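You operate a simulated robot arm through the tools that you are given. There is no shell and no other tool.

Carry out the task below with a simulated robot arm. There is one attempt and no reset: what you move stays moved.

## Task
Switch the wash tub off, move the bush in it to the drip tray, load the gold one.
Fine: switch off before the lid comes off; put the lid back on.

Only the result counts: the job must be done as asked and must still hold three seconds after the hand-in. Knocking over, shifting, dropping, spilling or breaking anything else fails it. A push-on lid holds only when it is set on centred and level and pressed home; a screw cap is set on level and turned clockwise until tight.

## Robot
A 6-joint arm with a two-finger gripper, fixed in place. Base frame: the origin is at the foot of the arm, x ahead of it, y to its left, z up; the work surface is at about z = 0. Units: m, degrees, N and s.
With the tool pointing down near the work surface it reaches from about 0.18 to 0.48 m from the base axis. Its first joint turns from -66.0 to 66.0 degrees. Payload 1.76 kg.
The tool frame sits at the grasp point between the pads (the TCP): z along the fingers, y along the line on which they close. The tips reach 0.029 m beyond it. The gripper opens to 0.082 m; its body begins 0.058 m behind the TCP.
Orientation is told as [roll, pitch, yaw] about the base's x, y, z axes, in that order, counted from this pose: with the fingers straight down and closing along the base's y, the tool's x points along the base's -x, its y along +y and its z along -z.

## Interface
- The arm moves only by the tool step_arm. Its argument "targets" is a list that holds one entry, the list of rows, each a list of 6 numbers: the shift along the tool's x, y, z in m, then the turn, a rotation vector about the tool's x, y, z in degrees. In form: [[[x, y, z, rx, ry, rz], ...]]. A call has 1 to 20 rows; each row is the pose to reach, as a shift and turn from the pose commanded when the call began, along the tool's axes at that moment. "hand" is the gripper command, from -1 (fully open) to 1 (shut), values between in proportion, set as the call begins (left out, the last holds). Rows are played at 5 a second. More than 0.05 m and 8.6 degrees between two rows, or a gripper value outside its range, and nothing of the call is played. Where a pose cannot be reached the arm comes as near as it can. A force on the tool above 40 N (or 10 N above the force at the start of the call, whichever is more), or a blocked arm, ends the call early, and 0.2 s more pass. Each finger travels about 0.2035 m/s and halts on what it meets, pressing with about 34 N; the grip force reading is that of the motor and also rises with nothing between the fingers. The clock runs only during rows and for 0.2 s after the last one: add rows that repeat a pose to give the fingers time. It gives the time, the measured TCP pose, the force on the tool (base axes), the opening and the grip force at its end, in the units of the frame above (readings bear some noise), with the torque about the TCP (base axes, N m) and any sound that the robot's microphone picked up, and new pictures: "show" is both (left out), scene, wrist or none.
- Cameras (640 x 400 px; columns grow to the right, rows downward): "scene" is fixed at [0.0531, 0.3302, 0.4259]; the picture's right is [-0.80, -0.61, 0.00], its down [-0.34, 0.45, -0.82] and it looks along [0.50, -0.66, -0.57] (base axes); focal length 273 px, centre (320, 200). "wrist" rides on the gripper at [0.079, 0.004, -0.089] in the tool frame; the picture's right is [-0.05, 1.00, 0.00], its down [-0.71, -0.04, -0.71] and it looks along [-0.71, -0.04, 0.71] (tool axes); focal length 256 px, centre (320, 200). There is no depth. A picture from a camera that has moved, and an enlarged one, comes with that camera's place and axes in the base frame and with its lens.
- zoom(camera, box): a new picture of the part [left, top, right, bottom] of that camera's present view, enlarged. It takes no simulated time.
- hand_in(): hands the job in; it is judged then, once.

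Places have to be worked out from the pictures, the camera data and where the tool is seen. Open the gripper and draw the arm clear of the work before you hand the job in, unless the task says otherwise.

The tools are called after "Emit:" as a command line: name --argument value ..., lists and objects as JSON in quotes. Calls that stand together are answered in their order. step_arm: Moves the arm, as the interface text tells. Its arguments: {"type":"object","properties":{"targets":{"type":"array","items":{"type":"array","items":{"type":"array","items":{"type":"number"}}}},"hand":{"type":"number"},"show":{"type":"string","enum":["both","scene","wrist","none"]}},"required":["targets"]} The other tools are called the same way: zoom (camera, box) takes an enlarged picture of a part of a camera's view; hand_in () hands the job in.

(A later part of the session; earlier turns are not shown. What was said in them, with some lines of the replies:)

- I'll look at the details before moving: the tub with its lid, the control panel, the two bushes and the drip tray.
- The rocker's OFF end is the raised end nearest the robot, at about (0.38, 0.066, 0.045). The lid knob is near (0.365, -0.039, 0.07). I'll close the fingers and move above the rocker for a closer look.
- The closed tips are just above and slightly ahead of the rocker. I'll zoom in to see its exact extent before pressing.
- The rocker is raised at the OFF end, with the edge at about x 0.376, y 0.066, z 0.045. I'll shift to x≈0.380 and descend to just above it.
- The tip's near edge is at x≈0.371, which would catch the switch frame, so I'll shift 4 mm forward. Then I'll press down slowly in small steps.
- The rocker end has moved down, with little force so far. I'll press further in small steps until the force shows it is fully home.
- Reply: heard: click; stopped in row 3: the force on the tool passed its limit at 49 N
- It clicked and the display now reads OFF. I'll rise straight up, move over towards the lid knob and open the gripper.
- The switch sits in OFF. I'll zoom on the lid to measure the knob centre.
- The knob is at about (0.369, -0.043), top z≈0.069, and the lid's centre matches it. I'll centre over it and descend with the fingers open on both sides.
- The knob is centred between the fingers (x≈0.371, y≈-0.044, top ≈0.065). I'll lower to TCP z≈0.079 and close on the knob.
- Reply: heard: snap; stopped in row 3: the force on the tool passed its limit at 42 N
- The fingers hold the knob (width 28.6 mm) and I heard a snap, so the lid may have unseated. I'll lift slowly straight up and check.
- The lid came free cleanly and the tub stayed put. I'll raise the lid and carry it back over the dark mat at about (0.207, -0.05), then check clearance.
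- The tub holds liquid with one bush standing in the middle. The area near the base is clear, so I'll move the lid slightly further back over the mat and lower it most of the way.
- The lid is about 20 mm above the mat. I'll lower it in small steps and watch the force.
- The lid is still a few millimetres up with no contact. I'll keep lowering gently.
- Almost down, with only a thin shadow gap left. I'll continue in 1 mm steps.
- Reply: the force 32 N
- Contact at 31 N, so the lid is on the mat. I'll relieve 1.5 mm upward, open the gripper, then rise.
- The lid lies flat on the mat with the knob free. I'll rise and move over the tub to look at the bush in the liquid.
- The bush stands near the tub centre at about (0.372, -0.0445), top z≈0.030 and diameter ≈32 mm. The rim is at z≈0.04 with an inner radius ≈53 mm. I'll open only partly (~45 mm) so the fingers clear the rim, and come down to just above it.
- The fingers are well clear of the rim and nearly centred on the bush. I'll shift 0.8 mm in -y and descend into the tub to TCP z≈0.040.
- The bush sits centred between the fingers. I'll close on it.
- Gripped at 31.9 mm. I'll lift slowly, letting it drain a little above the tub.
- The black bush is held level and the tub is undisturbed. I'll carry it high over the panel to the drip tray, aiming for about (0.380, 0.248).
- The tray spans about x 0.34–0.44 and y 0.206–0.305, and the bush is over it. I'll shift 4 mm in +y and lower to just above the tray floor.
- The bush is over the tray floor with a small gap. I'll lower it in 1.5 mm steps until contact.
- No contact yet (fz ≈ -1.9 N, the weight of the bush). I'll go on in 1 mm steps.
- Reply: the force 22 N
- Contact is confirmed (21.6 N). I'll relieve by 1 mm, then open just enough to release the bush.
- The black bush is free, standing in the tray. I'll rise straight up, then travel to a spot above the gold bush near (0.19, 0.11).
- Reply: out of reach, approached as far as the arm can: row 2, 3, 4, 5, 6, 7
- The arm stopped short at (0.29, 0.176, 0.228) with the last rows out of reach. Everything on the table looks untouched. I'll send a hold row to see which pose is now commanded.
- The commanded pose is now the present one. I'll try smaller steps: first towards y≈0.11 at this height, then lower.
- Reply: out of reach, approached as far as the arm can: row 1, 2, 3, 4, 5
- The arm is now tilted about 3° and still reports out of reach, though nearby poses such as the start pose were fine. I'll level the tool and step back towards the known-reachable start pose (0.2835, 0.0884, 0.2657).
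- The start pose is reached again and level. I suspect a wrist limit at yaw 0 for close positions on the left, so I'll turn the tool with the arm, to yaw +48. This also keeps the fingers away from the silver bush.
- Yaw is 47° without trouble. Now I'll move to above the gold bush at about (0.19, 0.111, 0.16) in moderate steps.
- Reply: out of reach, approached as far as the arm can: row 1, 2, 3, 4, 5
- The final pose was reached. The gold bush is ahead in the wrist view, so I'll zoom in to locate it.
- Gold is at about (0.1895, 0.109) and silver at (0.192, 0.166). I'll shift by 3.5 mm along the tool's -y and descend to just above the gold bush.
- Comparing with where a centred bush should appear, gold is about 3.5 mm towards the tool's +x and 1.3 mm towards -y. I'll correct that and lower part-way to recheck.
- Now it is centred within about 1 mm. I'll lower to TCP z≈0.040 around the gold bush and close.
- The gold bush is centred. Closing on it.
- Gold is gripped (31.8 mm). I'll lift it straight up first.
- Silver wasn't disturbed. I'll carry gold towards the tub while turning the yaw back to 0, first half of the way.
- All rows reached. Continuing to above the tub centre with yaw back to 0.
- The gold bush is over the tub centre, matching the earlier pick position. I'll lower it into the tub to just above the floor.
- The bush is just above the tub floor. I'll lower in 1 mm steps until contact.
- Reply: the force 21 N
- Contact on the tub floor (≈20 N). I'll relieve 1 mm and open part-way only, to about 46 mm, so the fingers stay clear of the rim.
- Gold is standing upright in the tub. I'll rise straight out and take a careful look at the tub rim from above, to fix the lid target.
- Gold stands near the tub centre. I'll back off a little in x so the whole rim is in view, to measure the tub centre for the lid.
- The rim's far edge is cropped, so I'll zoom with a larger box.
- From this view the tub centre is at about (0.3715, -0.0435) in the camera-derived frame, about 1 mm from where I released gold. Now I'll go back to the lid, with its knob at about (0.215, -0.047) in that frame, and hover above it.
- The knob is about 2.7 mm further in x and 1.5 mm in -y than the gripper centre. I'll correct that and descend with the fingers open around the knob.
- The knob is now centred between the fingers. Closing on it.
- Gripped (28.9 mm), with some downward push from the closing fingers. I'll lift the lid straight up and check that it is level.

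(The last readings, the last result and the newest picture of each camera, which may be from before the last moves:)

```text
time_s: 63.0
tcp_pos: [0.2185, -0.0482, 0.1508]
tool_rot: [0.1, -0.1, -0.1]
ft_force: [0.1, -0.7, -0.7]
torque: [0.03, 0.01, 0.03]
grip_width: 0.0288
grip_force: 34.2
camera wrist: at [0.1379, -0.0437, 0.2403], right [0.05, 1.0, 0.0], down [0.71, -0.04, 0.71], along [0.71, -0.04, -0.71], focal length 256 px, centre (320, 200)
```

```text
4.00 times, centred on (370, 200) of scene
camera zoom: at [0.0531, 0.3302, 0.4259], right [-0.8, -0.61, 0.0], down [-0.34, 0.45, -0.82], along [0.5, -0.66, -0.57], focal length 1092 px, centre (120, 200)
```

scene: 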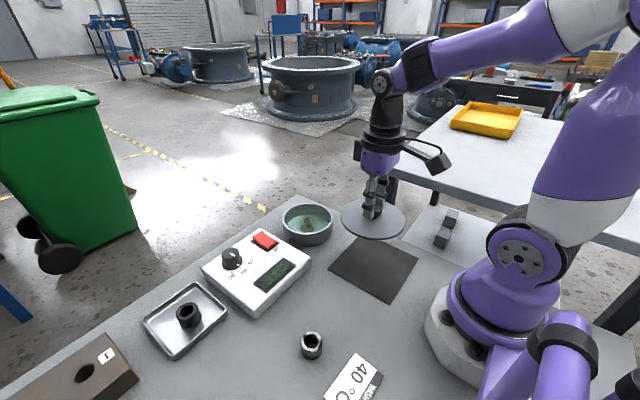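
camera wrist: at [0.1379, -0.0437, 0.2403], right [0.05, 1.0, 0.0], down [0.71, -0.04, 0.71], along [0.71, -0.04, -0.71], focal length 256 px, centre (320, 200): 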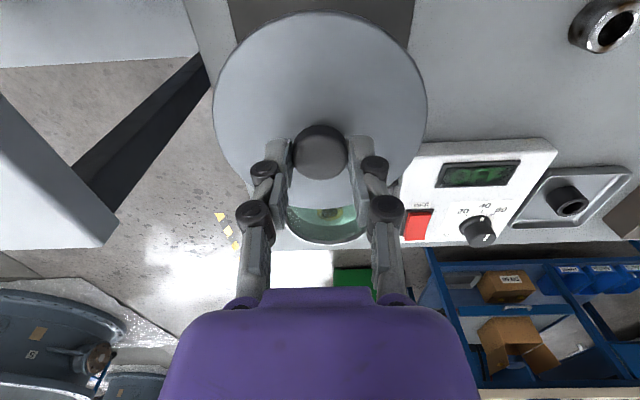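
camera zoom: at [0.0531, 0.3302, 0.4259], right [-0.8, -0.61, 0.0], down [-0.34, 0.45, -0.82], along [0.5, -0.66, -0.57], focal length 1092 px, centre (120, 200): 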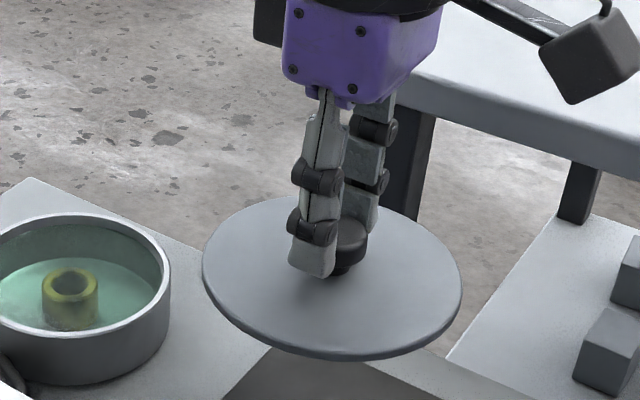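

The lid is held level. I'll carry it over the tub and lower it to about 15 mm above seating, then compare the fixed scene view with the earlier view of the lid just after lift-off.

Emit:
step_arm --targets '[[[-0.03, 0.0008, 0, 0, 0, 0], [-0.065, 0.0016, 0, 0, 0, 0], [-0.1, 0.0025, 0, 0, 0, 0], [-0.135, 0.0035, 0, 0, 0, 0], [-0.1553, 0.0041, 0, 0, 0, 0], [-0.1553, 0.0041, 0.03, 0, 0, 0], [-0.1553, 0.0041, 0.0545, 0, 0, 0], [-0.1553, 0.0041, 0.0545, 0, 0, 0]]]'

Emit:
zoom --camera "scene" --box '[245, 170, 355, 260]'

Emit:
zoom --camera "wrist" --box '[180, 0, 460, 220]'

```text
time_s: 64.8
tcp_pos: [0.3749, -0.0454, 0.0966]
tool_rot: [0.1, -0.1, 0.0]
ft_force: [0.2, 0.3, -2.0]
torque: [-0.02, 0.02, 0.01]
grip_width: 0.0288
grip_force: 34.2
camera wrist: at [0.2932, -0.0403, 0.1855], right [0.05, 1.0, 0.0], down [0.71, -0.04, 0.71], along [0.71, -0.04, -0.71], focal length 256 px, centre (320, 200)
```

scene: 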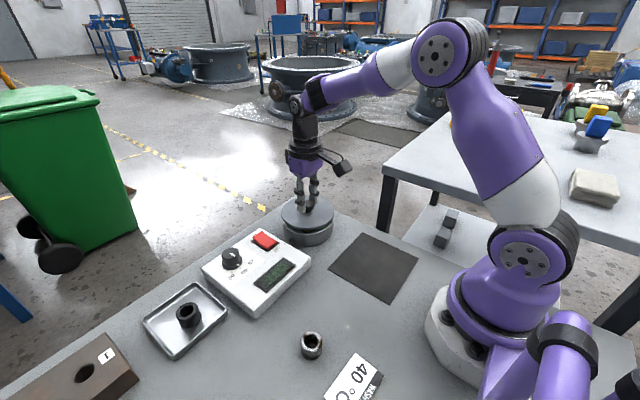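
wrist: 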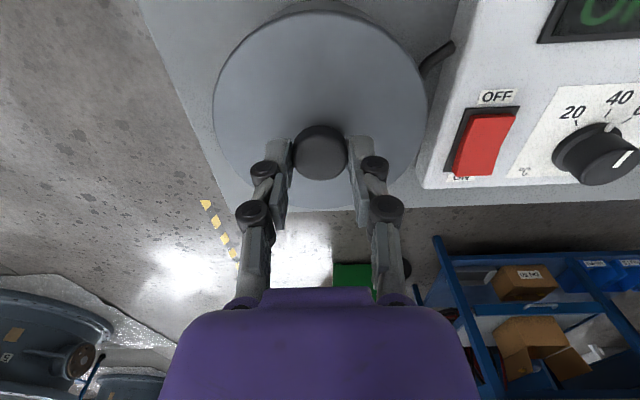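

```text
4.44 times, centred on (300, 215) of scene
camera zoom: at [0.0531, 0.3302, 0.4259], right [-0.8, -0.61, 0.0], down [-0.34, 0.45, -0.82], along [0.5, -0.66, -0.57], focal length 1213 px, centre (409, 133)
```

zoom: 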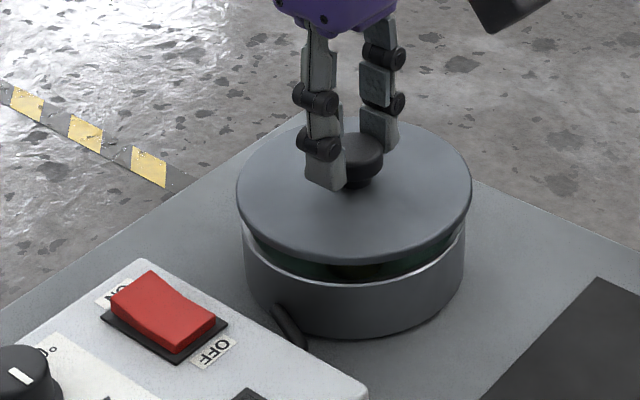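

```text
1.82 times, centred on (320, 110) of wrist
camera zoom: at [0.2932, -0.0403, 0.1855], right [0.05, 1.0, 0.0], down [0.71, -0.04, 0.71], along [0.71, -0.04, -0.71], focal length 465 px, centre (320, 364)
```

zoom: 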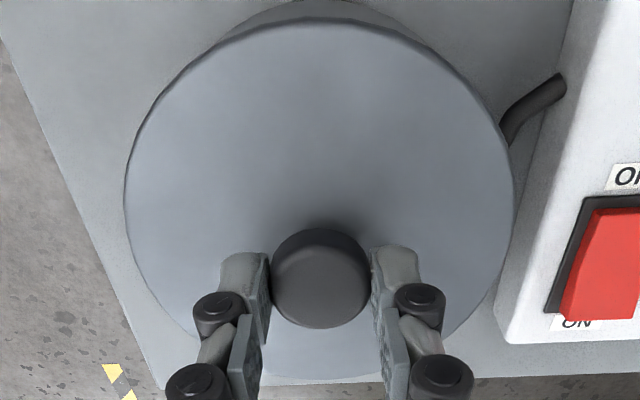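

Compared with the earlier view, the lid looks about 1 mm off, towards the robot and right. I'll zoom in tighter to measure the offset of lid against tub.

Emit:
zoom --camera "scene" --box '[280, 195, 335, 250]'

Emit:
zoom --camera "scene" --box '[275, 205, 310, 240]'

Emit:
zoom --camera "scene" --box '[305, 205, 340, 240]'

```text
7.27 times, centred on (308, 222) of scene
camera zoom: at [0.0531, 0.3302, 0.4259], right [-0.8, -0.61, 0.0], down [-0.34, 0.45, -0.82], along [0.5, -0.66, -0.57], focal length 1985 px, centre (411, 36)
```

zoom: 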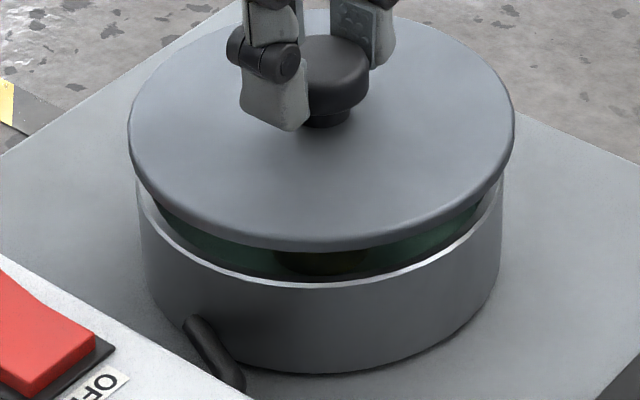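

```text
11.43 times, centred on (292, 222) of scene
camera zoom: at [0.0531, 0.3302, 0.4259], right [-0.8, -0.61, 0.0], down [-0.34, 0.45, -0.82], along [0.5, -0.66, -0.57], focal length 3119 px, centre (634, -57)
```

zoom: 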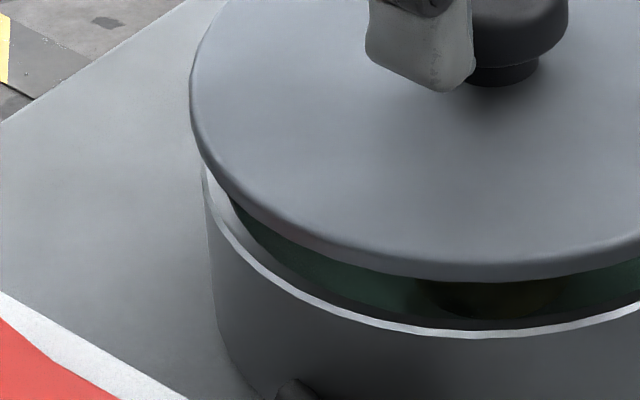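

```text
11.43 times, centred on (322, 222) of scene
camera zoom: at [0.0531, 0.3302, 0.4259], right [-0.8, -0.61, 0.0], down [-0.34, 0.45, -0.82], along [0.5, -0.66, -0.57], focal length 3119 px, centre (291, -57)
```

zoom: 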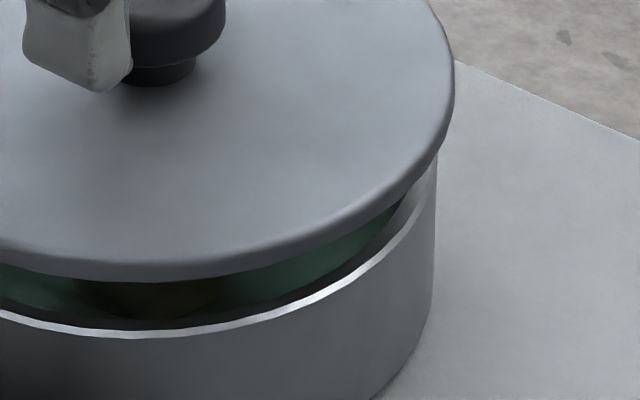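

The scene view and the lid's recorded displacement both say the lid needs about +1 mm in x and +0.5 mm in y. I'll apply that and lower to about 5 mm above seating.

Emit:
step_arm --targets '[[[-0.001, 0.0005, 0, 0, 0, 0], [-0.001, 0.0005, 0.004, 0, 0, 0], [-0.001, 0.0005, 0.008, 0, 0, 0], [-0.001, 0.0005, 0.01, 0, 0, 0], [-0.001, 0.0005, 0.01, 0, 0, 0]]]' --show "none"

Emit:
zoom --camera "scene" --box '[280, 195, 335, 250]'

Emit:
zoom --camera "scene" --box '[275, 205, 310, 240]'

Emit:
zoom --camera "scene" --box '[305, 205, 340, 240]'

Emit:
zoom --camera "wrist" --box '[180, 0, 460, 220]'

```text
time_s: 66.0
tcp_pos: [0.376, -0.0441, 0.086]
tool_rot: [0.1, 0.0, 0.0]
ft_force: [-0.9, -0.6, -1.0]
torque: [0.03, 0.02, -0.01]
grip_width: 0.0288
grip_force: 33.7
```

```text
7.27 times, centred on (308, 222) of scene
camera zoom: at [0.0531, 0.3302, 0.4259], right [-0.8, -0.61, 0.0], down [-0.34, 0.45, -0.82], along [0.5, -0.66, -0.57], focal length 1985 px, centre (411, 36)
```

zoom: 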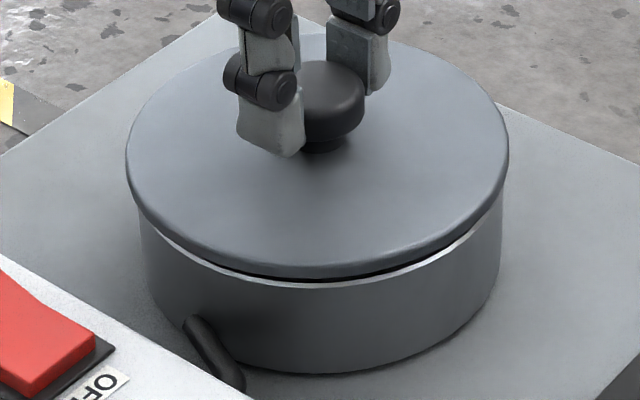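

```text
11.43 times, centred on (292, 222) of scene
camera zoom: at [0.0531, 0.3302, 0.4259], right [-0.8, -0.61, 0.0], down [-0.34, 0.45, -0.82], along [0.5, -0.66, -0.57], focal length 3119 px, centre (634, -57)
```

zoom: 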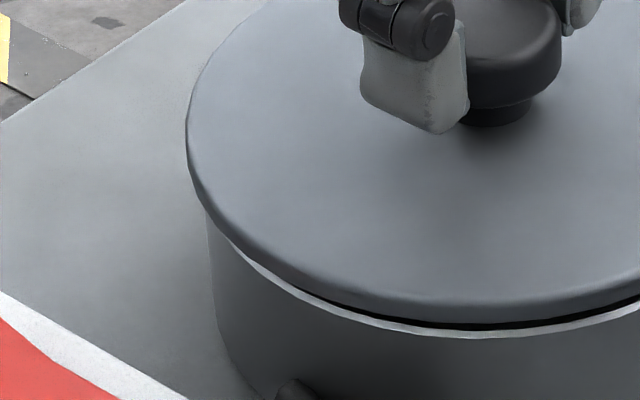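

```text
11.43 times, centred on (322, 222) of scene
camera zoom: at [0.0531, 0.3302, 0.4259], right [-0.8, -0.61, 0.0], down [-0.34, 0.45, -0.82], along [0.5, -0.66, -0.57], focal length 3119 px, centre (291, -57)
```

zoom: 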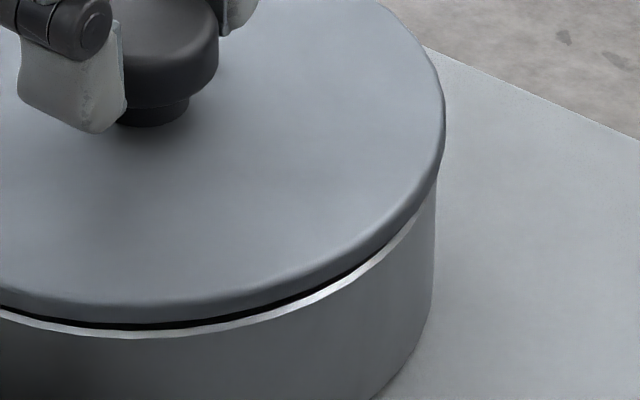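

```text
1.82 times, centred on (320, 110) of wrist
camera zoom: at [0.2945, -0.0395, 0.1756], right [0.05, 1.0, 0.0], down [0.71, -0.04, 0.71], along [0.71, -0.04, -0.71], focal length 465 px, centre (320, 364)
```

zoom: 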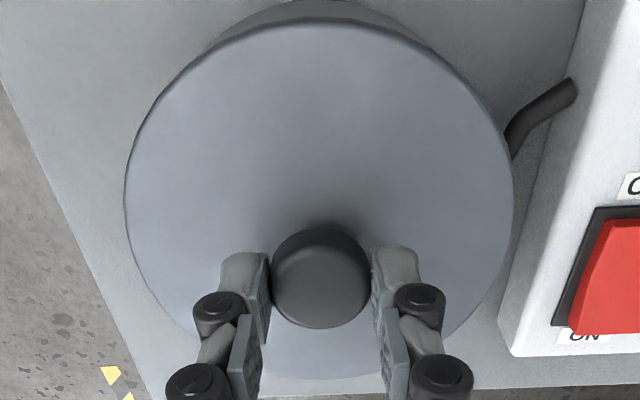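

The lid is about 0.6 mm too far towards +x/+y now, so I'll nudge it back and lower in 1 mm steps towards contact.

Emit:
step_arm --targets '[[[0.0003, -0.0005, 0, 0, 0, 0], [0.0003, -0.0005, 0.001, 0, 0, 0], [0.0003, -0.0005, 0.002, 0, 0, 0], [0.0003, -0.0005, 0.003, 0, 0, 0], [0.0003, -0.0005, 0.003, 0, 0, 0]]]' --show "none"

Emit:
zoom --camera "scene" --box '[280, 195, 335, 250]'

Emit:
zoom --camera "wrist" --box '[180, 0, 460, 220]'

```text
time_s: 67.2
tcp_pos: [0.3746, -0.0447, 0.0839]
tool_rot: [0.1, -0.2, 0.0]
ft_force: [0.1, 0.2, -1.5]
torque: [0.02, 0.0, -0.02]
grip_width: 0.0287
grip_force: 33.9
```

```text
7.27 times, centred on (308, 222) of scene
camera zoom: at [0.0531, 0.3302, 0.4259], right [-0.8, -0.61, 0.0], down [-0.34, 0.45, -0.82], along [0.5, -0.66, -0.57], focal length 1985 px, centre (411, 36)
```

zoom: 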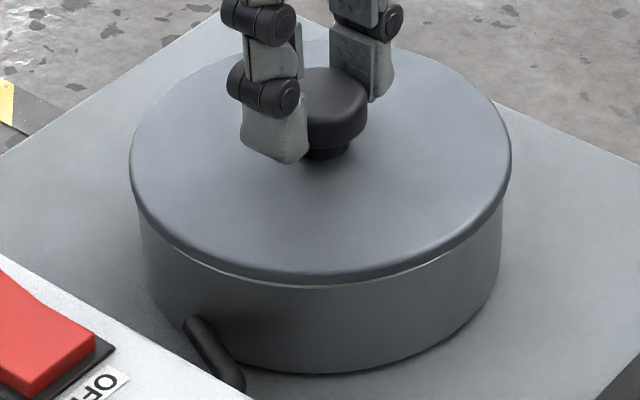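

```text
1.82 times, centred on (320, 110) of wrist
camera zoom: at [0.294, -0.0404, 0.1726], right [0.05, 1.0, 0.0], down [0.71, -0.04, 0.71], along [0.71, -0.04, -0.71], focal length 465 px, centre (320, 364)
```

zoom: 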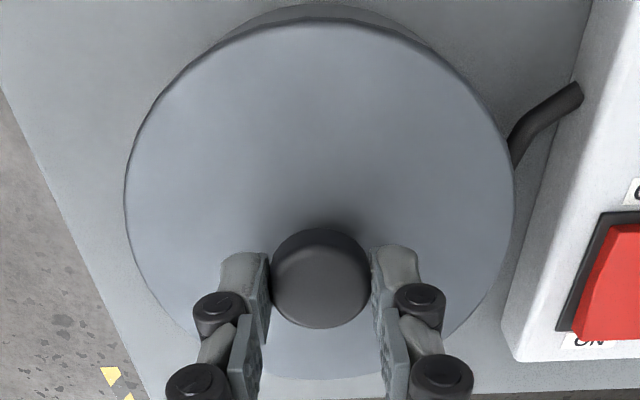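

Lateral offset is now within about 0.3 mm. Continuing down to contact.

Emit:
step_arm --targets '[[[0, 0, 0.001, 0, 0, 0], [0, 0, 0.001, 0, 0, 0]]]' --show "none"

Emit:
step_arm --targets '[[[0, 0, 0.001, 0, 0, 0], [0, 0, 0.001, 0, 0, 0]]]' --show "none"

Emit:
zoom --camera "scene" --box '[280, 195, 335, 250]'

```text
time_s: 67.8
tcp_pos: [0.376, -0.0452, 0.0835]
tool_rot: [0.1, -0.1, -0.1]
ft_force: [0.8, -0.7, -0.7]
torque: [0.01, 0.01, 0.02]
grip_width: 0.0288
grip_force: 34.1
```

```text
time_s: 68.4
tcp_pos: [0.374, -0.0444, 0.0834]
tool_rot: [0.0, -0.1, 0.1]
ft_force: [-4.3, 3.0, 15.6]
torque: [0.1, 0.09, -0.03]
grip_width: 0.0289
grip_force: 34.1
heard: snap
```

```text
7.27 times, centred on (308, 222) of scene
camera zoom: at [0.0531, 0.3302, 0.4259], right [-0.8, -0.61, 0.0], down [-0.34, 0.45, -0.82], along [0.5, -0.66, -0.57], focal length 1985 px, centre (411, 36)
```

zoom: 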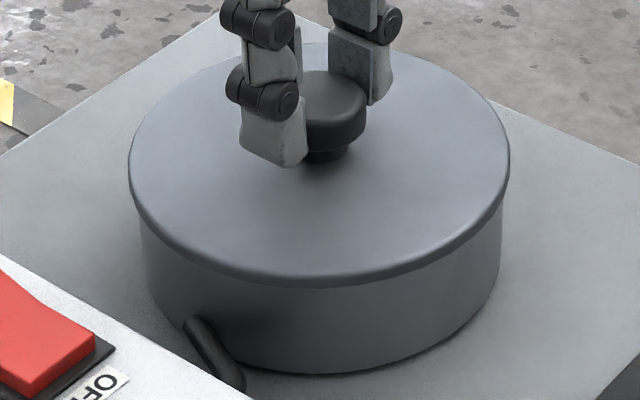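

I heard a snap at 15.6 N, so the lid is seated. I'll press slightly further to be sure it is home.

Emit:
step_arm --targets '[[[0, 0, 0.0007, 0, 0, 0], [0, 0, 0.0012, 0, 0, 0], [0, 0, 0.0012, 0, 0, 0]]]' --show "none"

Emit:
zoom --camera "scene" --box '[280, 195, 335, 250]'

```text
time_s: 69.2
tcp_pos: [0.3758, -0.044, 0.0815]
tool_rot: [0.1, -0.2, 0.0]
ft_force: [-4.2, 4.4, 32.3]
torque: [0.14, 0.1, 0.02]
grip_width: 0.0287
grip_force: 34.2
```

```text
7.27 times, centred on (308, 222) of scene
camera zoom: at [0.053, 0.3302, 0.4259], right [-0.8, -0.61, 0.0], down [-0.34, 0.45, -0.82], along [0.5, -0.66, -0.57], focal length 1985 px, centre (411, 36)
```

zoom: 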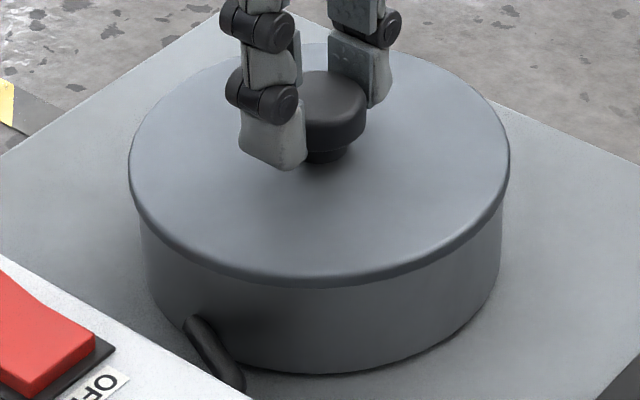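

The lid didn't move further at 32 N, so it is home and level. I'll ease off most of the force without pulling, then open.

Emit:
step_arm --targets '[[[0, 0, -0.001, 0, 0, 0], [0, 0, -0.0016, 0, 0, 0]]]' --show "none"

Emit:
step_arm --targets '[[[0, 0, 0, 0, 0, 0], [0, 0, 0, 0, 0, 0], [0, 0, 0, 0, 0, 0]]]' --hand -1

Emit:
zoom --camera "scene" --box '[280, 195, 335, 250]'

```text
time_s: 69.8
tcp_pos: [0.3747, -0.0448, 0.0802]
tool_rot: [0.1, -0.2, 0.0]
ft_force: [11.5, 1.3, 4.1]
torque: [0.04, -0.61, 0.04]
grip_width: 0.0287
grip_force: 33.5
```

```text
time_s: 70.6
tcp_pos: [0.3744, -0.0451, 0.081]
tool_rot: [0.1, 0.0, 0.0]
ft_force: [-0.1, -0.3, -0.3]
torque: [-0.01, 0.03, -0.01]
grip_width: 0.0821
grip_force: 0.0
camera wrist: at [0.2939, -0.0399, 0.1706], right [0.05, 1.0, 0.0], down [0.71, -0.04, 0.71], along [0.71, -0.04, -0.71], focal length 256 px, centre (320, 200)
```

scene: 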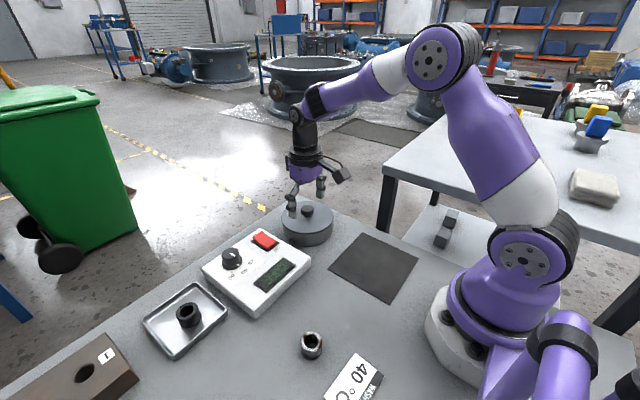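
wrist: 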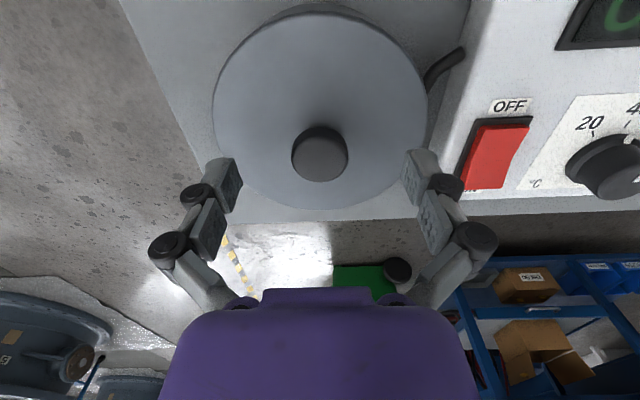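

```text
7.27 times, centred on (308, 222) of scene
camera zoom: at [0.0531, 0.3302, 0.4259], right [-0.8, -0.61, 0.0], down [-0.34, 0.45, -0.82], along [0.5, -0.66, -0.57], focal length 1985 px, centre (411, 36)
```

zoom: 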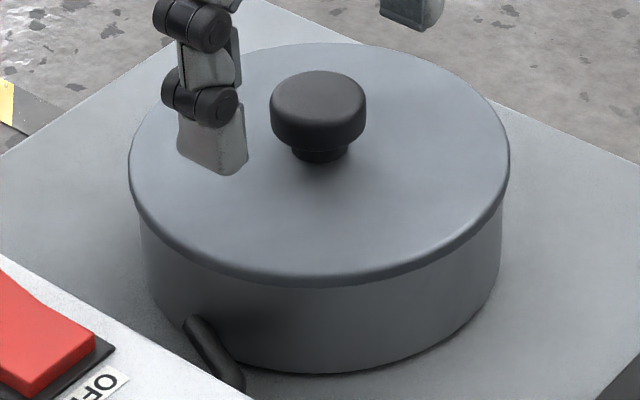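

The lid is on, level and matching its original look. I'll rise straight up and compare with the first view.

Emit:
step_arm --targets '[[[0, 0, -0.01, 0, 0, 0], [0, 0, -0.03, 0, 0, 0], [0, 0, -0.05, 0, 0, 0], [0, 0, -0.07, 0, 0, 0], [0, 0, -0.07, 0, 0, 0]]]' --show "wrist"

Emit:
zoom --camera "scene" --box '[265, 190, 345, 255]'

Emit:
zoom --camera "scene" --box '[280, 195, 335, 250]'

```text
time_s: 71.8
tcp_pos: [0.3742, -0.0452, 0.1528]
tool_rot: [0.1, 0.0, 0.0]
ft_force: [-0.4, 0.2, 0.0]
torque: [0.03, -0.01, 0.01]
grip_width: 0.0818
grip_force: 0.2
camera wrist: at [0.2942, -0.0408, 0.2413], right [0.05, 1.0, 0.0], down [0.71, -0.04, 0.71], along [0.71, -0.04, -0.71], focal length 256 px, centre (320, 200)
```

wrist: 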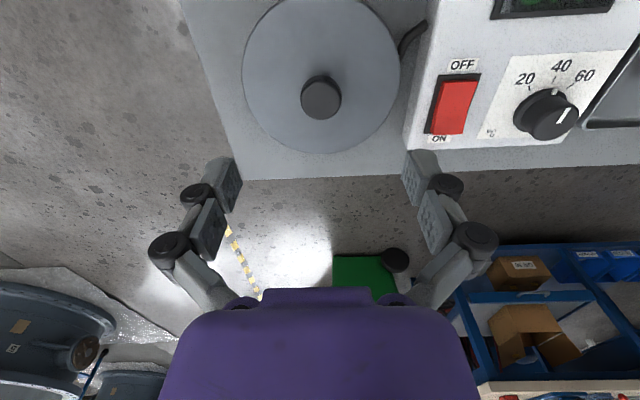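

```text
6.15 times, centred on (305, 222) of scene
camera zoom: at [0.0531, 0.3302, 0.4259], right [-0.8, -0.61, 0.0], down [-0.34, 0.45, -0.82], along [0.5, -0.66, -0.57], focal length 1680 px, centre (412, 62)
```

zoom: 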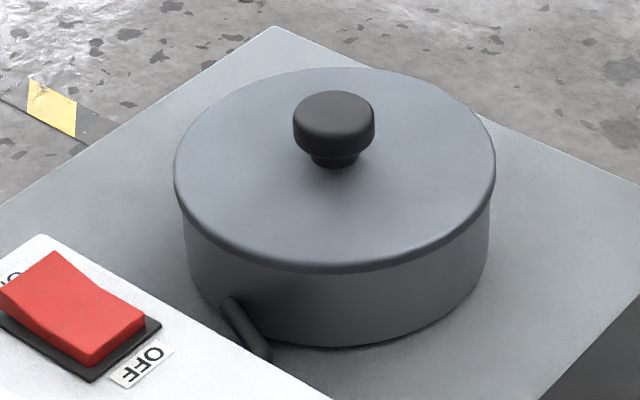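

```text
7.27 times, centred on (308, 222) of scene
camera zoom: at [0.0531, 0.3302, 0.4259], right [-0.8, -0.61, 0.0], down [-0.34, 0.45, -0.82], along [0.5, -0.66, -0.57], focal length 1985 px, centre (411, 36)
```

zoom: 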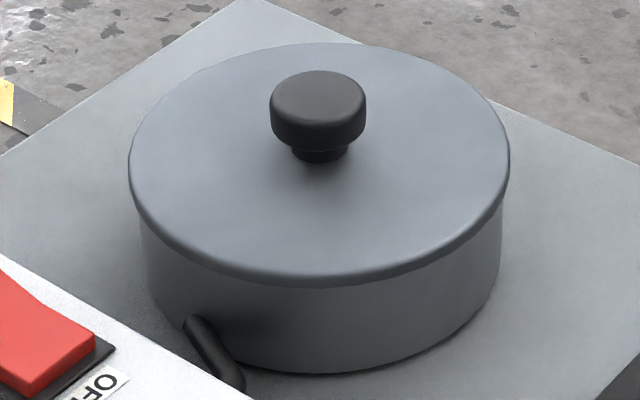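

The lid looks pixel-identical to its original seating. As a light check that it's home, I'll close the fingers and come down above the knob for a gentle press.

Emit:
step_arm --targets '[[[0, 0, 0.0, 0, 0, 0], [0, 0, 0.0, 0, 0, 0], [0, 0, 0.025, 0, 0, 0], [0, 0, 0.045, 0, 0, 0], [0, 0, 0.053, 0, 0, 0], [0, 0, 0.053, 0, 0, 0]]]' --hand 1 --show "wrist"

Emit:
zoom --camera "scene" --box '[265, 180, 345, 245]'

```text
time_s: 73.2
tcp_pos: [0.3753, -0.045, 0.0982]
tool_rot: [0.0, -0.2, 0.0]
ft_force: [0.7, -0.1, -0.4]
torque: [-0.02, 0.01, -0.01]
grip_width: 0.0
grip_force: 29.0
camera wrist: at [0.2941, -0.0403, 0.1878], right [0.05, 1.0, 0.0], down [0.71, -0.04, 0.71], along [0.71, -0.04, -0.71], focal length 256 px, centre (320, 200)
```

wrist: 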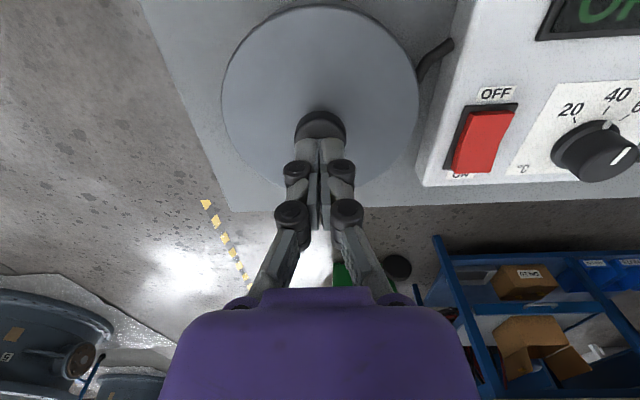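

```text
6.15 times, centred on (305, 212) of scene
camera zoom: at [0.0531, 0.3302, 0.4259], right [-0.8, -0.61, 0.0], down [-0.34, 0.45, -0.82], along [0.5, -0.66, -0.57], focal length 1680 px, centre (412, 123)
```

zoom: 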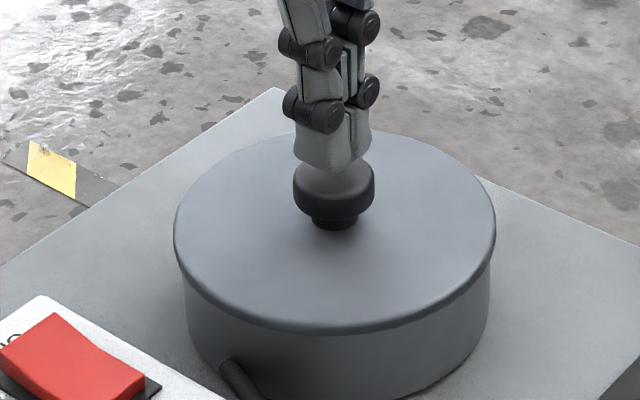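

The closed tips are centred just above the knob. I'll press down in 1 mm steps until contact.

Emit:
step_arm --targets '[[[0, 0, 0.001, 0, 0, 0], [0, 0, 0.002, 0, 0, 0], [0, 0, 0.003, 0, 0, 0], [0, 0, 0.003, 0, 0, 0]]]' --show "none"

Emit:
step_arm --targets '[[[0, 0, 0.001, 0, 0, 0], [0, 0, 0.001, 0, 0, 0]]]' --show "none"

```text
time_s: 74.2
tcp_pos: [0.3758, -0.0451, 0.095]
tool_rot: [0.1, -0.1, 0.0]
ft_force: [-0.4, 0.0, 0.0]
torque: [-0.01, 0.0, 0.0]
grip_width: 0.0
grip_force: 28.1
```

```text
time_s: 74.8
tcp_pos: [0.3746, -0.0453, 0.0937]
tool_rot: [0.1, -0.1, 0.1]
ft_force: [-0.4, -0.2, -0.9]
torque: [-0.01, -0.04, -0.02]
grip_width: 0.0001
grip_force: 28.8
```

Emit:
step_arm --targets '[[[0, 0, 0.001, 0, 0, 0], [0, 0, 0.001, 0, 0, 0]]]' --show "none"

Emit:
step_arm --targets '[[[0, 0, 0.001, 0, 0, 0], [0, 0, 0.001, 0, 0, 0]]]' --show "none"

```text
time_s: 75.4
tcp_pos: [0.374, -0.0452, 0.0938]
tool_rot: [0.2, -0.1, 0.0]
ft_force: [-0.8, 0.6, -0.1]
torque: [-0.03, 0.0, -0.02]
grip_width: 0.0
grip_force: 28.5
```

```text
time_s: 76.0
tcp_pos: [0.3752, -0.0449, 0.0927]
tool_rot: [0.2, -0.2, 0.1]
ft_force: [0.6, 0.0, 0.4]
torque: [-0.03, 0.02, 0.03]
grip_width: 0.0
grip_force: 28.6
```

No contact yet at TCP z≈0.0922. I'll continue in 1 mm steps.

Emit:
step_arm --targets '[[[0, 0, 0.001, 0, 0, 0], [0, 0, 0.001, 0, 0, 0]]]' --show "none"

Emit:
step_arm --targets '[[[0, 0, 0.001, 0, 0, 0], [0, 0, 0.001, 0, 0, 0]]]' --show "wrist"

Emit:
zoom --camera "scene" --box '[265, 180, 345, 245]'

```text
time_s: 76.6
tcp_pos: [0.3746, -0.0451, 0.093]
tool_rot: [0.2, -0.1, 0.0]
ft_force: [-0.4, 0.3, 1.2]
torque: [0.03, 0.01, 0.01]
grip_width: 0.0062
grip_force: 29.1
```

```text
time_s: 77.2
tcp_pos: [0.3746, -0.0448, 0.0912]
tool_rot: [0.2, -0.1, 0.0]
ft_force: [-6.9, 2.3, 22.5]
torque: [0.05, 0.21, -0.02]
grip_width: 0.0059
grip_force: 28.8
camera wrist: at [0.294, -0.0402, 0.1804], right [0.05, 1.0, 0.0], down [0.7, -0.04, 0.71], along [0.71, -0.04, -0.71], focal length 256 px, centre (320, 200)
```

wrist: 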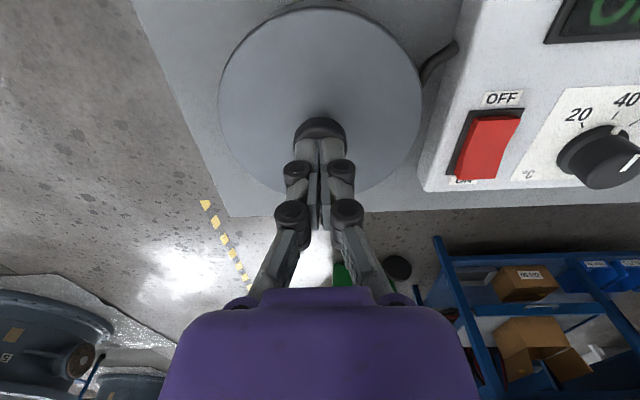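

```text
6.15 times, centred on (305, 212) of scene
camera zoom: at [0.0531, 0.3302, 0.4259], right [-0.8, -0.61, 0.0], down [-0.34, 0.45, -0.82], along [0.5, -0.66, -0.57], focal length 1680 px, centre (412, 123)
```

zoom: 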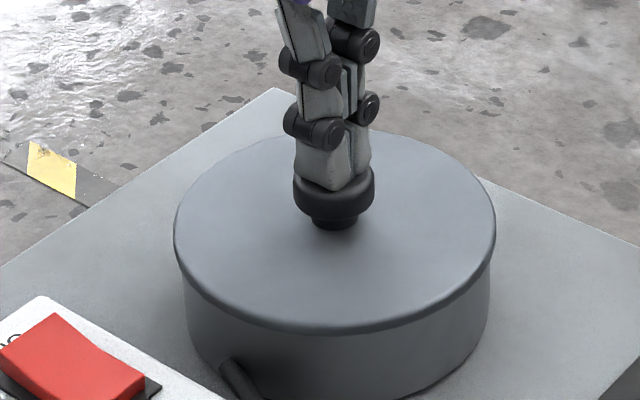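

The press at 22.5 N gave no movement and no new snap, so the lid is home. I'll rise straight up, open the gripper and draw back clear of the work.

Emit:
step_arm --targets '[[[0, 0, -0.01, 0, 0, 0], [0, 0, -0.04, 0, 0, 0], [0, 0, -0.08, 0, 0, 0], [0, 0, -0.12, 0, 0, 0], [0.02, 0.02, -0.14, 0, 0, 0], [0.05, 0.04, -0.155, 0, 0, 0], [0.07, 0.06, -0.16, 0, 0, 0], [0.07, 0.06, -0.16, 0, 0, 0]]]' --show "none"

Emit:
step_arm --targets '[[[0, 0, 0, 0, 0, 0], [0, 0, 0, 0, 0, 0], [0, 0, 0, 0, 0, 0]]]' --hand -1

Emit:
zoom --camera "scene" --box '[120, 180, 360, 380]'

Emit:
zoom --camera "scene" --box '[265, 190, 345, 255]'

```text
time_s: 79.0
tcp_pos: [0.3044, 0.0146, 0.2519]
tool_rot: [0.1, 0.0, 0.0]
ft_force: [0.2, -0.7, 0.7]
torque: [0.03, -0.03, 0.03]
grip_width: 0.0
grip_force: 29.2
```

```text
time_s: 79.8
tcp_pos: [0.3049, 0.014, 0.2518]
tool_rot: [0.1, -0.1, -0.1]
ft_force: [0.5, 0.6, -0.7]
torque: [0.02, 0.0, 0.03]
grip_width: 0.0819
grip_force: 0.0
camera wrist: at [0.2244, 0.0196, 0.3408], right [0.05, 1.0, 0.0], down [0.71, -0.04, 0.71], along [0.71, -0.04, -0.71], focal length 256 px, centre (320, 200)
```

scene: 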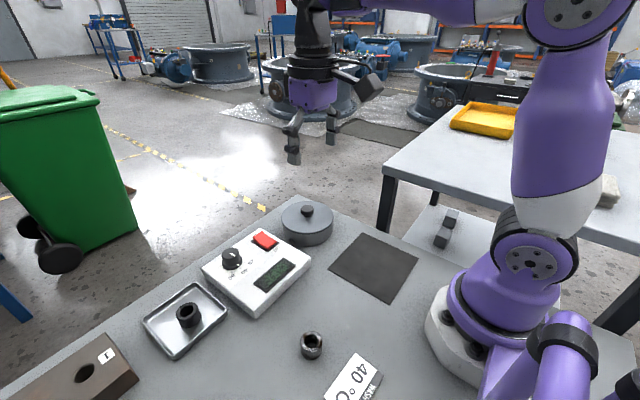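
wrist: 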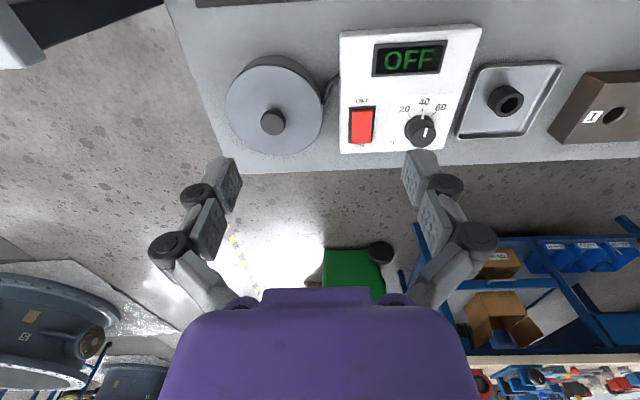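

```text
2.00 times, centred on (240, 280) of scene
camera zoom: at [0.0531, 0.3302, 0.4259], right [-0.8, -0.61, 0.0], down [-0.34, 0.45, -0.82], along [0.5, -0.66, -0.57], focal length 546 px, centre (480, 40)
```

zoom: 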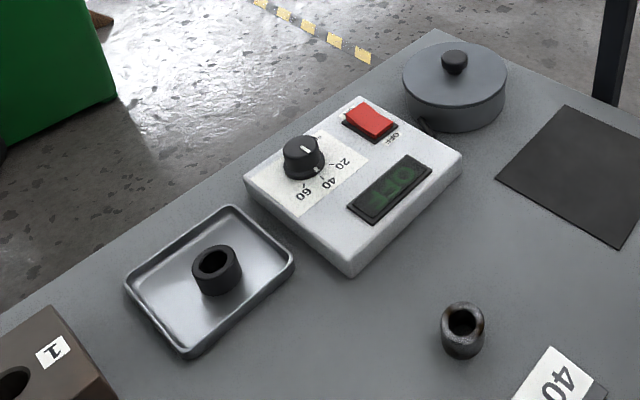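

```text
6.15 times, centred on (305, 222) of scene
camera zoom: at [0.0531, 0.3302, 0.4259], right [-0.8, -0.61, 0.0], down [-0.34, 0.45, -0.82], along [0.5, -0.66, -0.57], focal length 1680 px, centre (412, 62)
```

zoom: 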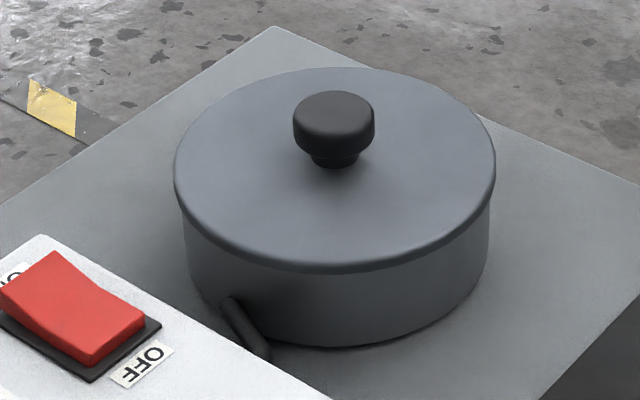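

The display shows OFF, the black bush stands in the drip tray, gold is in the tub and the lid is seated. Silver and the dial are untouched, and the gripper is open and clear, so I'm handing the job in.

Emit:
hand_in

```text
The job is handed in.
```

I switched the wash tub off, moved its bush to the drip tray, loaded the gold one and put the lid back on. The job is handed in, but I haven't seen a verdict on it.

- **Switch:** I pressed the rocker to OFF before touching the lid. It clicked and the display reads OFF.
- **Old bush:** the black bush that was in the tub is standing upright in the drip tray.
- **Gold bush:** it is standing upright near the middle of the tub.
- **Lid:** it snapped on and sits level, exactly where it was at the start. Pressing down on the knob afterwards moved nothing further.

The dial is still at 40 and the silver bush was not moved. On the way to the gold bush, some poses were out of the arm's reach, and it drifted off its path at a safe height. It touched nothing, and I took another route. The gripper is open and clear of the work.
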